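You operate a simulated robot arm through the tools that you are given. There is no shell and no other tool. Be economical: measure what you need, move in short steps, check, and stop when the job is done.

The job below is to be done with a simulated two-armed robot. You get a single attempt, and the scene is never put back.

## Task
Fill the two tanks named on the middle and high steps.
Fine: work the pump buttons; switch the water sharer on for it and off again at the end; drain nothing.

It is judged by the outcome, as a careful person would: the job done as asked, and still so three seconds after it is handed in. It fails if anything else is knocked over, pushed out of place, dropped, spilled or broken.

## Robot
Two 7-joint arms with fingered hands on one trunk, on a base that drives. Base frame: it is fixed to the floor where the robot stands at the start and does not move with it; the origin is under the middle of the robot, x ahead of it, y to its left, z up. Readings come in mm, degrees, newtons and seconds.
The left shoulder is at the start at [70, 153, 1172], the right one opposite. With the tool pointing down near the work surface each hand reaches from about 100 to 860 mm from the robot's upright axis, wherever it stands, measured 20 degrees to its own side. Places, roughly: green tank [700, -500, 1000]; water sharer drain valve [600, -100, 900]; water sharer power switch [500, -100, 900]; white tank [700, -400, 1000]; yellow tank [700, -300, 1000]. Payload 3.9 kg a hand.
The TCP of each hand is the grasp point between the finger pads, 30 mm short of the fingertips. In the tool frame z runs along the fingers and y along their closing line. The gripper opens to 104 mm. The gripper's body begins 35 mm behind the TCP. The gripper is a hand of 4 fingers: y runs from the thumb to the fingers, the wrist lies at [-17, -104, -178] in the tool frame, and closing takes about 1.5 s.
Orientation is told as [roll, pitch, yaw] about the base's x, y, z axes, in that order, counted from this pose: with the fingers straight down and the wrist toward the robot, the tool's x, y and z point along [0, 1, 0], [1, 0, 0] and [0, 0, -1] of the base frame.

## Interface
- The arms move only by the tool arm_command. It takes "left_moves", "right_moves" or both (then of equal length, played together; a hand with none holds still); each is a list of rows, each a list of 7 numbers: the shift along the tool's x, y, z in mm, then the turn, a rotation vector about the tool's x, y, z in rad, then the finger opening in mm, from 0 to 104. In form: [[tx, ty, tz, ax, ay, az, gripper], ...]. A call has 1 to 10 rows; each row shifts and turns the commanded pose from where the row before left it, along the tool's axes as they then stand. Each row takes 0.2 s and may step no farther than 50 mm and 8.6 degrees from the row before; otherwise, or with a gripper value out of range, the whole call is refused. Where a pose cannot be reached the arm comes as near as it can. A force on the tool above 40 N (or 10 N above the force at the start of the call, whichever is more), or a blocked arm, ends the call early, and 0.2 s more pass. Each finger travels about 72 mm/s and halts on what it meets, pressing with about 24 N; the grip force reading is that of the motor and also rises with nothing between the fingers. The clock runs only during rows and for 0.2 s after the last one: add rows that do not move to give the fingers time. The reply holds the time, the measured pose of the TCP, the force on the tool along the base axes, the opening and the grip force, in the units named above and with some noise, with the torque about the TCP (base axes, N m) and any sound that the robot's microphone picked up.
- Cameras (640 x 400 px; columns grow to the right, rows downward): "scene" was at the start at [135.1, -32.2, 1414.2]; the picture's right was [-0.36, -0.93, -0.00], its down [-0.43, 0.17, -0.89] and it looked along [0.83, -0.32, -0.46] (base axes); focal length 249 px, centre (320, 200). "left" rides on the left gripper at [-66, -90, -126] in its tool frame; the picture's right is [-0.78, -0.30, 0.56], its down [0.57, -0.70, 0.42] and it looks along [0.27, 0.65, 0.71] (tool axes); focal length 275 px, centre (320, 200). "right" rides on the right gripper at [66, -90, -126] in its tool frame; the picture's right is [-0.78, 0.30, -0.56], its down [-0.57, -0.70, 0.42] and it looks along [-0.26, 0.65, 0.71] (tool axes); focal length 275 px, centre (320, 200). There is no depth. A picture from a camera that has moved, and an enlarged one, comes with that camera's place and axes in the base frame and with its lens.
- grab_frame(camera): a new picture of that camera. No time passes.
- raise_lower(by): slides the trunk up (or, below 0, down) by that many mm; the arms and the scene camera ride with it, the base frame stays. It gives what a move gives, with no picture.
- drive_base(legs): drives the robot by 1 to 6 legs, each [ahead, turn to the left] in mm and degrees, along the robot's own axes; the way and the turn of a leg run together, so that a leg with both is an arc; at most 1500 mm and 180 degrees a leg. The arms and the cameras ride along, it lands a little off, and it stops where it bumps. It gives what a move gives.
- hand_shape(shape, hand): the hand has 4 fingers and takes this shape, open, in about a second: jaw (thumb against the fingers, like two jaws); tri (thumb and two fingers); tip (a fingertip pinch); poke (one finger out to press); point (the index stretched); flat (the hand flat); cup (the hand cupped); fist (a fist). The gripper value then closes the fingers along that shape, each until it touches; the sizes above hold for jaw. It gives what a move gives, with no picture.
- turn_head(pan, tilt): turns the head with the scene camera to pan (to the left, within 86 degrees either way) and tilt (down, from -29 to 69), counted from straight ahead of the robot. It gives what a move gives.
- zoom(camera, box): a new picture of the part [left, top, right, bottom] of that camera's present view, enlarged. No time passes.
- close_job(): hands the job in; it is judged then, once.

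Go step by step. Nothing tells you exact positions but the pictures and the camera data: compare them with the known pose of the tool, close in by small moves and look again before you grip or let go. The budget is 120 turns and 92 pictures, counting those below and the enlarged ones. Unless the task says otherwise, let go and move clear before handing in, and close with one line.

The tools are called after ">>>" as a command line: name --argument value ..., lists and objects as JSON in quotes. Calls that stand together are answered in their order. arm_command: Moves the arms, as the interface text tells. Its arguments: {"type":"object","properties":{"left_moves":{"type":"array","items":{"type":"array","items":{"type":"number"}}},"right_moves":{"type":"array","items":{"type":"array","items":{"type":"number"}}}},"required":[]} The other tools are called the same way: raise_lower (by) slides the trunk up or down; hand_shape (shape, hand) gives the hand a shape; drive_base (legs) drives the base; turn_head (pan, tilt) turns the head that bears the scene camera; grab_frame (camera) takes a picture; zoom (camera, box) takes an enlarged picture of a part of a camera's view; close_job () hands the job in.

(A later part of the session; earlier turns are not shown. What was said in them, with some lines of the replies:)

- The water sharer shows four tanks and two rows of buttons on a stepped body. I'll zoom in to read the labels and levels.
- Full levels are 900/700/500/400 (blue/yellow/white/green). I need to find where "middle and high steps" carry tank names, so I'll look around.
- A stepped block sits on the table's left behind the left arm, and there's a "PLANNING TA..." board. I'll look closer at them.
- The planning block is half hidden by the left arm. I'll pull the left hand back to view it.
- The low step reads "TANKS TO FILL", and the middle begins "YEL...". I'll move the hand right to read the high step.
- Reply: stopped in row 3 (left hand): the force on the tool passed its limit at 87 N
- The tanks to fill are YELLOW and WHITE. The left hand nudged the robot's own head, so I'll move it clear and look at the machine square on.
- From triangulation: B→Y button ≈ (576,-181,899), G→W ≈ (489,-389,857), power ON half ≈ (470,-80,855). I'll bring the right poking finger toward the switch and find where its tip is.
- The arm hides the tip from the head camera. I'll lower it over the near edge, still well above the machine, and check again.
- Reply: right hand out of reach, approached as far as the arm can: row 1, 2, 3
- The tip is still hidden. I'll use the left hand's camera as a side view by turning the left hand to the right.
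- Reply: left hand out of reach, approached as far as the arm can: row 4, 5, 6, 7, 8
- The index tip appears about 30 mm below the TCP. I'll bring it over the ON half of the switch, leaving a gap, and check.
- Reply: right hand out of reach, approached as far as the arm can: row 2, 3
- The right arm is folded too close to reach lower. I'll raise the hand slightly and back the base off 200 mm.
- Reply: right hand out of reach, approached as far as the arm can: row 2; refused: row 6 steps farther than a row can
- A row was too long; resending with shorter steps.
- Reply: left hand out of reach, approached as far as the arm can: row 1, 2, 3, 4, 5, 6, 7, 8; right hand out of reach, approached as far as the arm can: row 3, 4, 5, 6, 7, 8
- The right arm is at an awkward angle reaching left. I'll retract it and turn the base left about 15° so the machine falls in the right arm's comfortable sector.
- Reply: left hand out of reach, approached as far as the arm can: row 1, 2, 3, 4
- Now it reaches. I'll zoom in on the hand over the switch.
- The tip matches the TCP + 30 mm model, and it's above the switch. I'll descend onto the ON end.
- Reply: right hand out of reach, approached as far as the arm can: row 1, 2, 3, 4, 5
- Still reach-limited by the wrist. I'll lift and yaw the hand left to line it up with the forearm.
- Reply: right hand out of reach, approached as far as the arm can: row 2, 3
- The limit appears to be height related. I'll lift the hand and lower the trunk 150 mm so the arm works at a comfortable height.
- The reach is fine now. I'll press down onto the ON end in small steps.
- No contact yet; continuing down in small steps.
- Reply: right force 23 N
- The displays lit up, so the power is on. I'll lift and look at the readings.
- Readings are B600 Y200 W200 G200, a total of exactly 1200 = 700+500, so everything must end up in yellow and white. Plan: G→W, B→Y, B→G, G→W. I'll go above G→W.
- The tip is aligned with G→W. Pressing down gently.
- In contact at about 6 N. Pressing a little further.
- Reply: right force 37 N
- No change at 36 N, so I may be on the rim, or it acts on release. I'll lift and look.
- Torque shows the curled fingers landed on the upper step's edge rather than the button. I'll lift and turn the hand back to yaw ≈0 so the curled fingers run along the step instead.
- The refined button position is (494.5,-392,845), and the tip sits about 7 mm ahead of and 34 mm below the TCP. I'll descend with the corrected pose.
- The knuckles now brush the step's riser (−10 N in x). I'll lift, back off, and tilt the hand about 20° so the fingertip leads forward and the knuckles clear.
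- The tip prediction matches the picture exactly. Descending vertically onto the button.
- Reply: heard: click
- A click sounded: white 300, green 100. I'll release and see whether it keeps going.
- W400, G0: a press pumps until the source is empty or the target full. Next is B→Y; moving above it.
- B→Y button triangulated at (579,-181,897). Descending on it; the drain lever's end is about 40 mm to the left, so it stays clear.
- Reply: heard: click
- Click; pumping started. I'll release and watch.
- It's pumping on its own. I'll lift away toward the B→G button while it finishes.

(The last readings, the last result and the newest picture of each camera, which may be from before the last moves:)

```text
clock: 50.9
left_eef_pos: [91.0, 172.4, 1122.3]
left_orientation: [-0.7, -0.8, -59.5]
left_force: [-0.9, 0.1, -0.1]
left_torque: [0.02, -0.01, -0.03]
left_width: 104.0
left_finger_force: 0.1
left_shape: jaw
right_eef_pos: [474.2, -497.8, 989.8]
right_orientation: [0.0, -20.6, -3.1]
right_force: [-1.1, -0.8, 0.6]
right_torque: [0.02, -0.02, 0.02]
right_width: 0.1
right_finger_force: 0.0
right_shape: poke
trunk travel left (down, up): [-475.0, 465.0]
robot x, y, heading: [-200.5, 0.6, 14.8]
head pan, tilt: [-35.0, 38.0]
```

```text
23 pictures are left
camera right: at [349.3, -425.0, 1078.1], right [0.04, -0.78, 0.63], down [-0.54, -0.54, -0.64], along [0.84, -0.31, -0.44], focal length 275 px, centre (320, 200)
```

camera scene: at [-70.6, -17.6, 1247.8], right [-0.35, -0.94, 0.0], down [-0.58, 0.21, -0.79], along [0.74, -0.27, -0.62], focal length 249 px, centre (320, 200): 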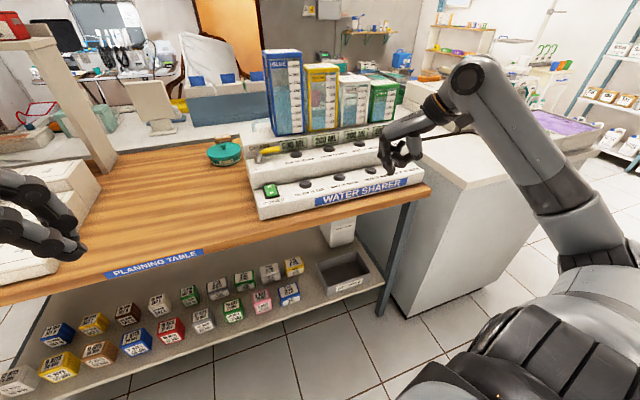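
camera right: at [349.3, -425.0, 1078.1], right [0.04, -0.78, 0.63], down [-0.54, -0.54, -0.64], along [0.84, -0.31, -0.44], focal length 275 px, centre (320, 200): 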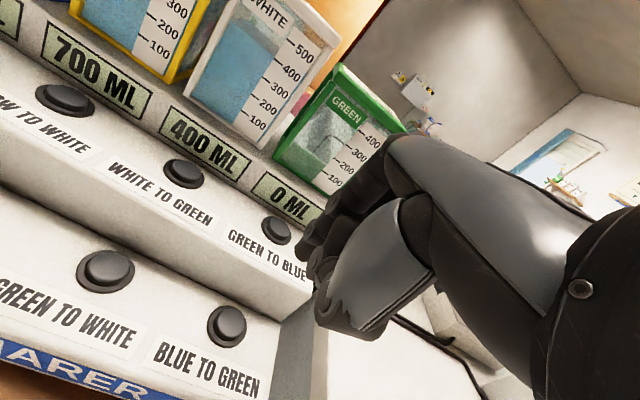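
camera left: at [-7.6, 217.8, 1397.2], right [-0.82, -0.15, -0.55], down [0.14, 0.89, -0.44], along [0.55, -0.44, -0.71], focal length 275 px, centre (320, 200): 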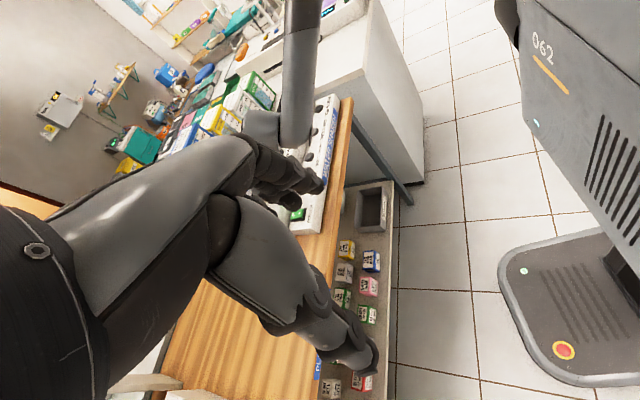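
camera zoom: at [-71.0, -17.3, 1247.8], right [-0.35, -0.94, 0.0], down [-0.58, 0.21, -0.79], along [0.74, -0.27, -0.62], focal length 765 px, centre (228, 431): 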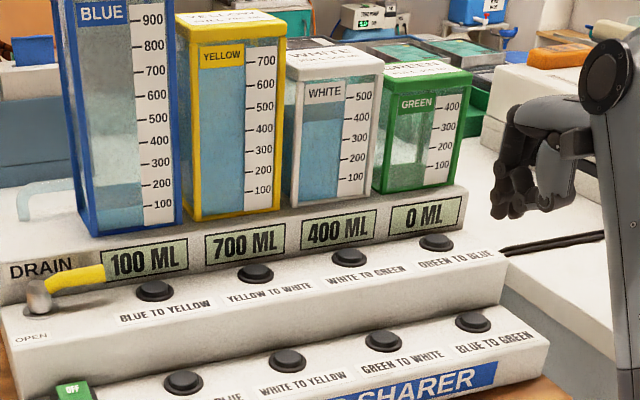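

Readings: B100 Y700 W400 G0 as planned. B→G is at (492,-495,847); descending on it.

>>> arm_command --right_moves '[[1, -12.4, 33.7, 0, 0, 0, 0], [1, -12.4, 33.7, 0, 0, 0, 0], [0.5, -12.4, 33.7, 0, 0, 0, 0], [0, -1.4, 3.75, 0, 0, 0, 0], [0, -1.4, 3.75, 0, 0, 0, 0]]'

```text
clock: 52.0
left_eef_pos: [90.0, 173.1, 1122.4]
left_orientation: [-0.6, -0.8, -59.6]
left_force: [-0.1, -1.1, 0.2]
left_torque: [-0.01, 0.0, -0.02]
left_width: 103.9
left_finger_force: 0.1
left_shape: jaw
right_eef_pos: [476.1, -492.1, 878.0]
right_orientation: [-0.2, -20.8, -3.0]
right_force: [1.7, -1.8, 7.2]
right_torque: [-0.1, -0.14, 0.01]
right_width: 0.0
right_finger_force: 0.1
right_shape: poke
trunk travel left (down, up): [-475.0, 465.0]
robot x, y, heading: [-200.6, 0.3, 14.9]
head pan, tilt: [-35.0, 38.0]
heard: click
```

Click heard. I'll lift and check the readings.

>>> arm_command --right_moves '[[0, 5.6, -15, 0, 0, 0, 0], [0, 10, -28, 0, 0, 0, 0], [0, 0, 0, 0, 0, 0, 0], [0, 0, 0, 0, 0, 0, 0]]'

>>> zoom --camera "scene" --box '[260, 60, 440, 190]'

```text
clock: 53.0
left_eef_pos: [90.0, 172.8, 1122.1]
left_orientation: [-0.7, -0.7, -59.6]
left_force: [-1.4, 0.5, 0.2]
left_torque: [-0.01, -0.01, 0.02]
left_width: 104.3
left_finger_force: 0.1
left_shape: jaw
right_eef_pos: [475.6, -493.8, 921.1]
right_orientation: [-0.1, -20.6, -3.0]
right_force: [0.1, -0.4, -0.1]
right_torque: [-0.02, 0.0, -0.01]
right_width: 0.3
right_finger_force: 0.0
right_shape: poke
trunk travel left (down, up): [-475.0, 465.0]
robot x, y, heading: [-198.0, -2.2, 14.8]
head pan, tilt: [-35.0, 38.0]
```

```text
3.08 times, centred on (350, 125) of scene
camera zoom: at [-70.7, -16.0, 1247.8], right [-0.35, -0.94, 0.0], down [-0.58, 0.21, -0.79], along [0.74, -0.27, -0.62], focal length 765 px, centre (228, 431)
```

zoom: 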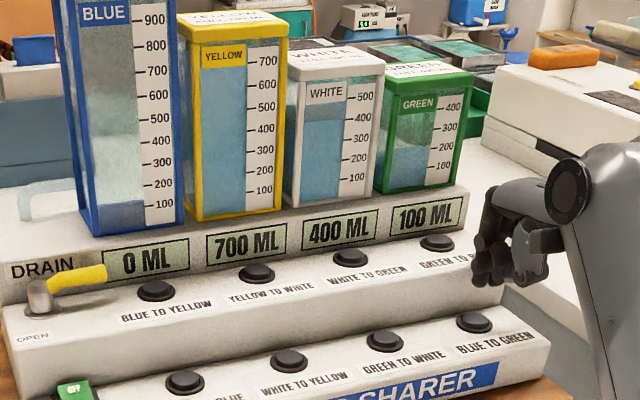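

B0, G100. Now G→W once more.

>>> arm_command --right_moves '[[34.3, -1.2, -0.5, 0, 0, 0, 0], [34.3, -1.2, -0.5, 0, 0, 0, 0], [34.3, -1.2, -0.5, 0, 0, 0, 0], [0, -6.8, 18.2, 0, 0, 0, 0], [0, -6.8, 18.2, 0, 0, 0, 0], [0, -1.4, 3.75, 0, 0, 0, 0], [0, -1.4, 3.75, 0, 0, 0, 0]]'

```text
clock: 54.6
left_eef_pos: [89.7, 174.4, 1122.6]
left_orientation: [-0.8, -0.9, -59.5]
left_force: [-0.2, -0.3, 0.7]
left_torque: [-0.01, 0.0, 0.05]
left_width: 104.1
left_finger_force: 0.2
left_shape: jaw
right_eef_pos: [477.2, -391.5, 878.0]
right_orientation: [-0.1, -20.8, -3.1]
right_force: [0.4, -1.4, 8.5]
right_torque: [-0.12, -0.07, -0.02]
right_width: 0.0
right_finger_force: 0.0
right_shape: poke
trunk travel left (down, up): [-475.0, 465.0]
robot x, y, heading: [-200.1, -2.9, 14.7]
head pan, tilt: [-35.0, 38.0]
heard: click
```

Click. I'll lift, move toward the power switch, and check the readings.

>>> arm_command --right_moves '[[0, 10.5, -28, 0, 0, 0, 0], [0, 10.5, -28, 0, 0, 0, 0], [38.9, -1.9, -3.4, 0, 0, 0, 0], [38.9, -1.9, -3.4, 0, 0, 0, 0], [38.9, -1.9, -3.4, 0, 0, 0, 0], [38.9, -1.9, -3.4, 0, 0, 0, 0], [38.9, -1.9, -3.4, 0, 0, 0, 0], [38.9, -1.9, -3.4, 0, 0, 0, 0], [38.9, -1.9, -3.4, 0, 0, 0, 0], [38.9, -1.9, -3.4, 0, 0, 0, 0]]'

>>> zoom --camera "scene" --box '[230, 60, 430, 210]'

>>> grab_frame --camera "right"

```text
clock: 56.9
left_eef_pos: [91.7, 174.0, 1121.4]
left_orientation: [-0.7, -0.9, -59.4]
left_force: [0.2, -0.1, 0.8]
left_torque: [-0.02, 0.01, 0.0]
left_width: 103.9
left_finger_force: 0.1
left_shape: jaw
right_eef_pos: [470.7, -75.5, 954.7]
right_orientation: [-0.2, -20.5, -3.0]
right_force: [-0.1, 0.2, -0.2]
right_torque: [-0.01, 0.03, 0.02]
right_width: 0.0
right_finger_force: 0.1
right_shape: poke
trunk travel left (down, up): [-475.0, 465.0]
robot x, y, heading: [-198.4, -2.1, 15.0]
head pan, tilt: [-35.0, 38.0]
```

```text
2.67 times, centred on (330, 135) of scene
camera zoom: at [-70.5, -14.5, 1247.8], right [-0.35, -0.94, 0.0], down [-0.58, 0.21, -0.79], along [0.74, -0.27, -0.62], focal length 663 px, centre (293, 373)
```

zoom: 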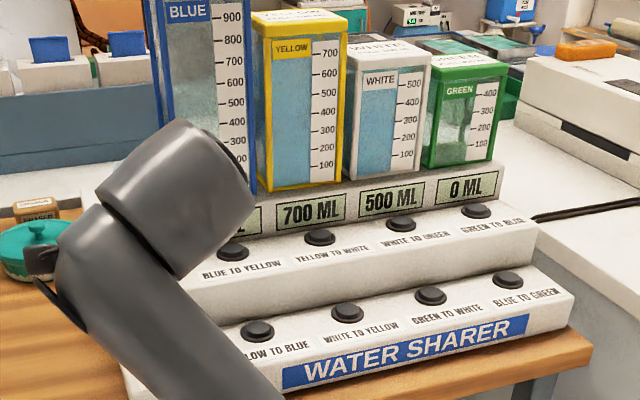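

```text
20 pictures are left
camera right: at [345.6, -3.2, 1041.9], right [0.04, -0.78, 0.63], down [-0.54, -0.55, -0.64], along [0.84, -0.31, -0.44], focal length 275 px, centre (320, 200)
```

right: 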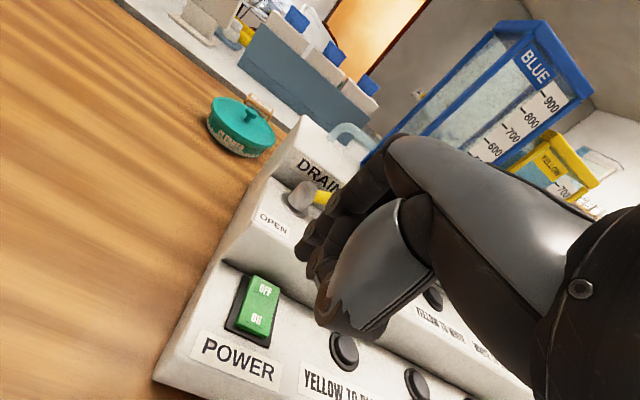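

Yellow 700, white 500, green 0, all as wanted. OFF half is at about (503,-84,855); I'll tilt slightly more and come down above it.

>>> arm_command --right_moves '[[0, 0, 0, -0.14, 0, 0, 0], [-3.5, -7.7, 24.3, 0, 0, 0, 0], [-3.5, -7.7, 24.3, 0, 0, 0, 0]]'

>>> grab_frame --camera "scene"

>>> zoom --camera "right" --box '[160, 160, 420, 340]'

```text
clock: 57.6
left_eef_pos: [91.7, 172.7, 1122.0]
left_orientation: [-0.7, -0.7, -59.5]
left_force: [0.8, -1.4, -0.3]
left_torque: [-0.01, 0.03, 0.02]
left_width: 104.0
left_finger_force: 0.0
left_shape: jaw
right_eef_pos: [479.8, -87.3, 903.5]
right_orientation: [-0.1, -28.6, -3.0]
right_force: [-0.1, -0.4, -0.6]
right_torque: [0.02, -0.02, 0.0]
right_width: 0.0
right_finger_force: 0.1
right_shape: poke
trunk travel left (down, up): [-475.0, 465.0]
robot x, y, heading: [-197.7, -1.0, 14.8]
head pan, tilt: [-35.0, 38.0]
```

```text
19 pictures are left
camera scene: at [-70.5, -16.1, 1247.8], right [-0.35, -0.94, 0.0], down [-0.58, 0.21, -0.79], along [0.74, -0.27, -0.62], focal length 249 px, centre (320, 200)
```

scene: 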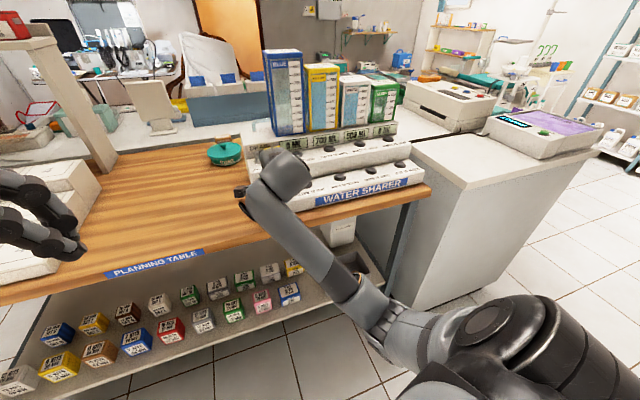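

```text
2.22 times, centred on (290, 250) of right
camera zoom: at [344.2, -13.0, 972.2], right [-0.05, -0.77, 0.63], down [-0.44, -0.55, -0.71], along [0.9, -0.31, -0.32], focal length 612 px, centre (387, 89)
```

zoom: 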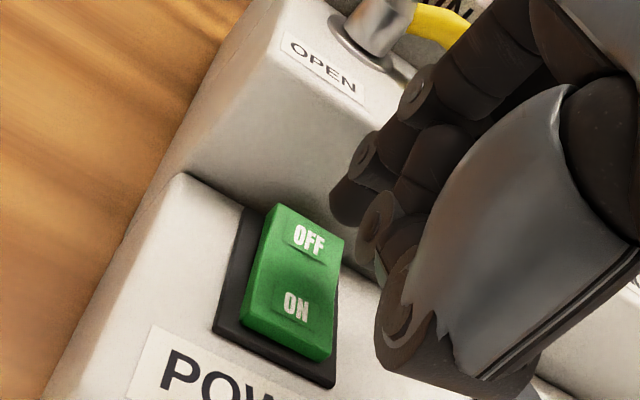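

The tip will land on the OFF half. Pressing down.

>>> arm_command --right_moves '[[4, -7, 17.6, 0, 0, 0, 0], [0, -1.9, 3.5, 0, 0, 0, 0], [0, -1.9, 3.5, 0, 0, 0, 0]]'

>>> zoom --camera "right" --box '[160, 160, 420, 340]'

```text
clock: 58.5
left_eef_pos: [87.6, 173.1, 1123.4]
left_orientation: [-0.6, -0.9, -59.5]
left_force: [0.3, -0.7, 0.1]
left_torque: [-0.05, -0.03, 0.0]
left_width: 103.9
left_finger_force: 0.0
left_shape: jaw
right_eef_pos: [481.2, -81.2, 882.5]
right_orientation: [0.0, -29.4, -3.1]
right_force: [2.3, -0.8, 23.3]
right_torque: [-0.43, -0.4, 0.02]
right_width: 0.0
right_finger_force: 0.0
right_shape: poke
trunk travel left (down, up): [-475.0, 465.0]
robot x, y, heading: [-199.7, -2.9, 14.7]
head pan, tilt: [-35.0, 38.0]
```

```text
2.22 times, centred on (290, 250) of right
camera zoom: at [344.1, -9.0, 950.1], right [-0.06, -0.77, 0.63], down [-0.43, -0.55, -0.71], along [0.9, -0.31, -0.3], focal length 612 px, centre (387, 89)
```

zoom: 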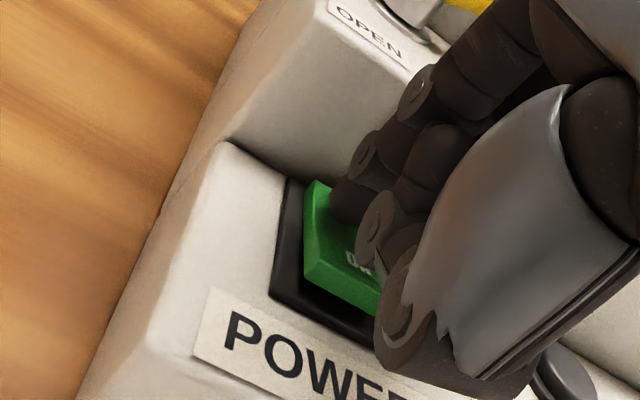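

The ON end seems raised now. I'll lift clear and check that the displays are off.

>>> arm_command --right_moves '[[0, 8, -15, 0, 0, 0, 0], [0, 10, -30, 0, 0, 0, 0], [0, -10, -40, 0, 0, 0, 0], [-20, -30, -20, 0, 0, 0, 0], [-35, -30, 0, 0, 0, 0, 0], [-40, -20, 0, 0, 0, 0, 0], [-40, -20, 0, 0, 0, 0, 0], [-40, -20, 0, 0, 0, 0, 0], [-40, -20, 0, 0, 0, 0, 0], [-40, -10, 0, 0, 0, 0, 0]]'

>>> grab_frame --camera "scene"

>>> zoom --camera "scene" --box '[230, 40, 430, 220]'

```text
clock: 60.3
left_eef_pos: [91.8, 172.2, 1122.1]
left_orientation: [-0.7, -0.8, -59.5]
left_force: [0.0, -0.3, -0.7]
left_torque: [0.01, -0.01, 0.02]
left_width: 103.5
left_finger_force: 0.0
left_shape: jaw
right_eef_pos: [353.8, -286.9, 953.4]
right_orientation: [-9.8, -32.1, -2.2]
right_force: [-1.2, 0.0, -0.8]
right_torque: [0.01, -0.01, 0.0]
right_width: 0.0
right_finger_force: 0.0
right_shape: poke
right hand out of reach, approached as far as the arm can: row 7, 8, 9
trunk travel left (down, up): [-475.0, 465.0]
robot x, y, heading: [-198.6, -1.5, 14.8]
head pan, tilt: [-35.0, 38.0]
stopped in row 9 (right hand): the arm was blocked; the commanded pose is now the measured one
```

```text
16 pictures are left
camera scene: at [-70.2, -17.8, 1247.7], right [-0.35, -0.94, 0.0], down [-0.58, 0.21, -0.79], along [0.74, -0.27, -0.62], focal length 249 px, centre (320, 200)
```

scene: 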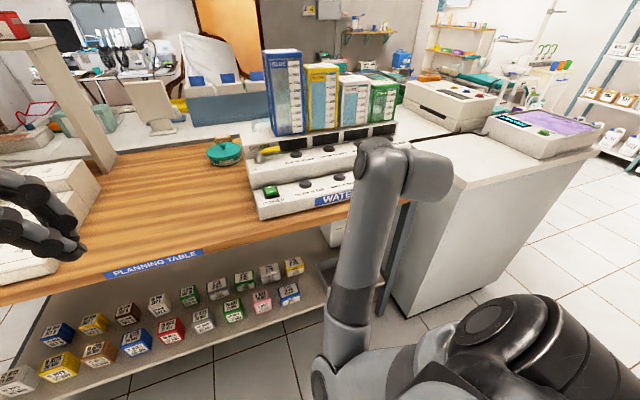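

```text
2.22 times, centred on (330, 130) of scene
camera zoom: at [-70.2, -17.8, 1247.7], right [-0.35, -0.94, 0.0], down [-0.58, 0.21, -0.79], along [0.74, -0.27, -0.62], focal length 552 px, centre (298, 356)
```

zoom: 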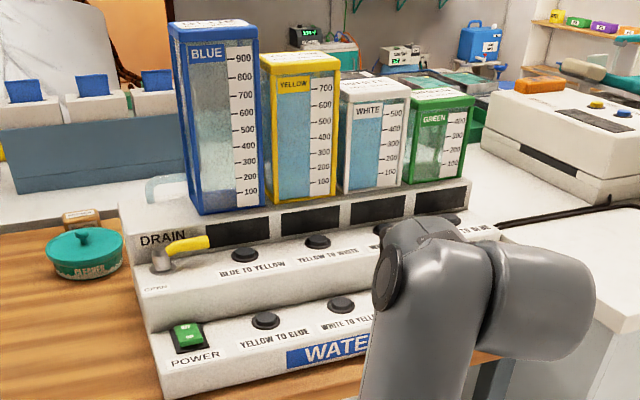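

Displays are off, yellow and white are full, and nothing was disturbed. The right arm folded against itself, so I'll move the hand up clear of the machine.

>>> arm_command --right_moves '[[0, 15, -25, 0, 0, 0, 0], [0, 15, -25, 0, 0, 0, 0], [0, 15, -30, 0, 0, 0, 0]]'

>>> grab_frame --camera "scene"

```text
clock: 61.1
left_eef_pos: [91.0, 173.7, 1122.6]
left_orientation: [-0.8, -0.8, -59.5]
left_force: [0.6, 0.3, 0.1]
left_torque: [-0.01, -0.03, 0.02]
left_width: 104.5
left_finger_force: 0.1
left_shape: jaw
right_eef_pos: [349.1, -269.2, 1043.4]
right_orientation: [-9.9, -31.9, -2.3]
right_force: [0.7, 0.1, -0.2]
right_torque: [0.0, -0.01, 0.01]
right_width: 0.0
right_finger_force: 0.0
right_shape: poke
trunk travel left (down, up): [-475.0, 465.0]
robot x, y, heading: [-201.9, 2.2, 14.7]
head pan, tilt: [-35.0, 38.0]
```

```text
14 pictures are left
camera scene: at [-70.4, -15.7, 1247.7], right [-0.35, -0.94, 0.0], down [-0.58, 0.21, -0.79], along [0.74, -0.27, -0.62], focal length 249 px, centre (320, 200)
```

scene: 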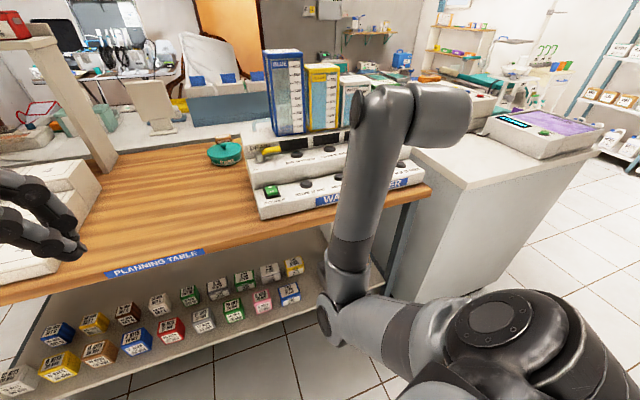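

The hands are clear, the switch is off, and the machine is undisturbed, so I'm handing in the job.

>>> close_job

```text
The job is handed in.
```

The yellow tank (700 ml) and the white tank (500 ml) are full. The water sharer is switched off again, and nothing was drained or spilled.
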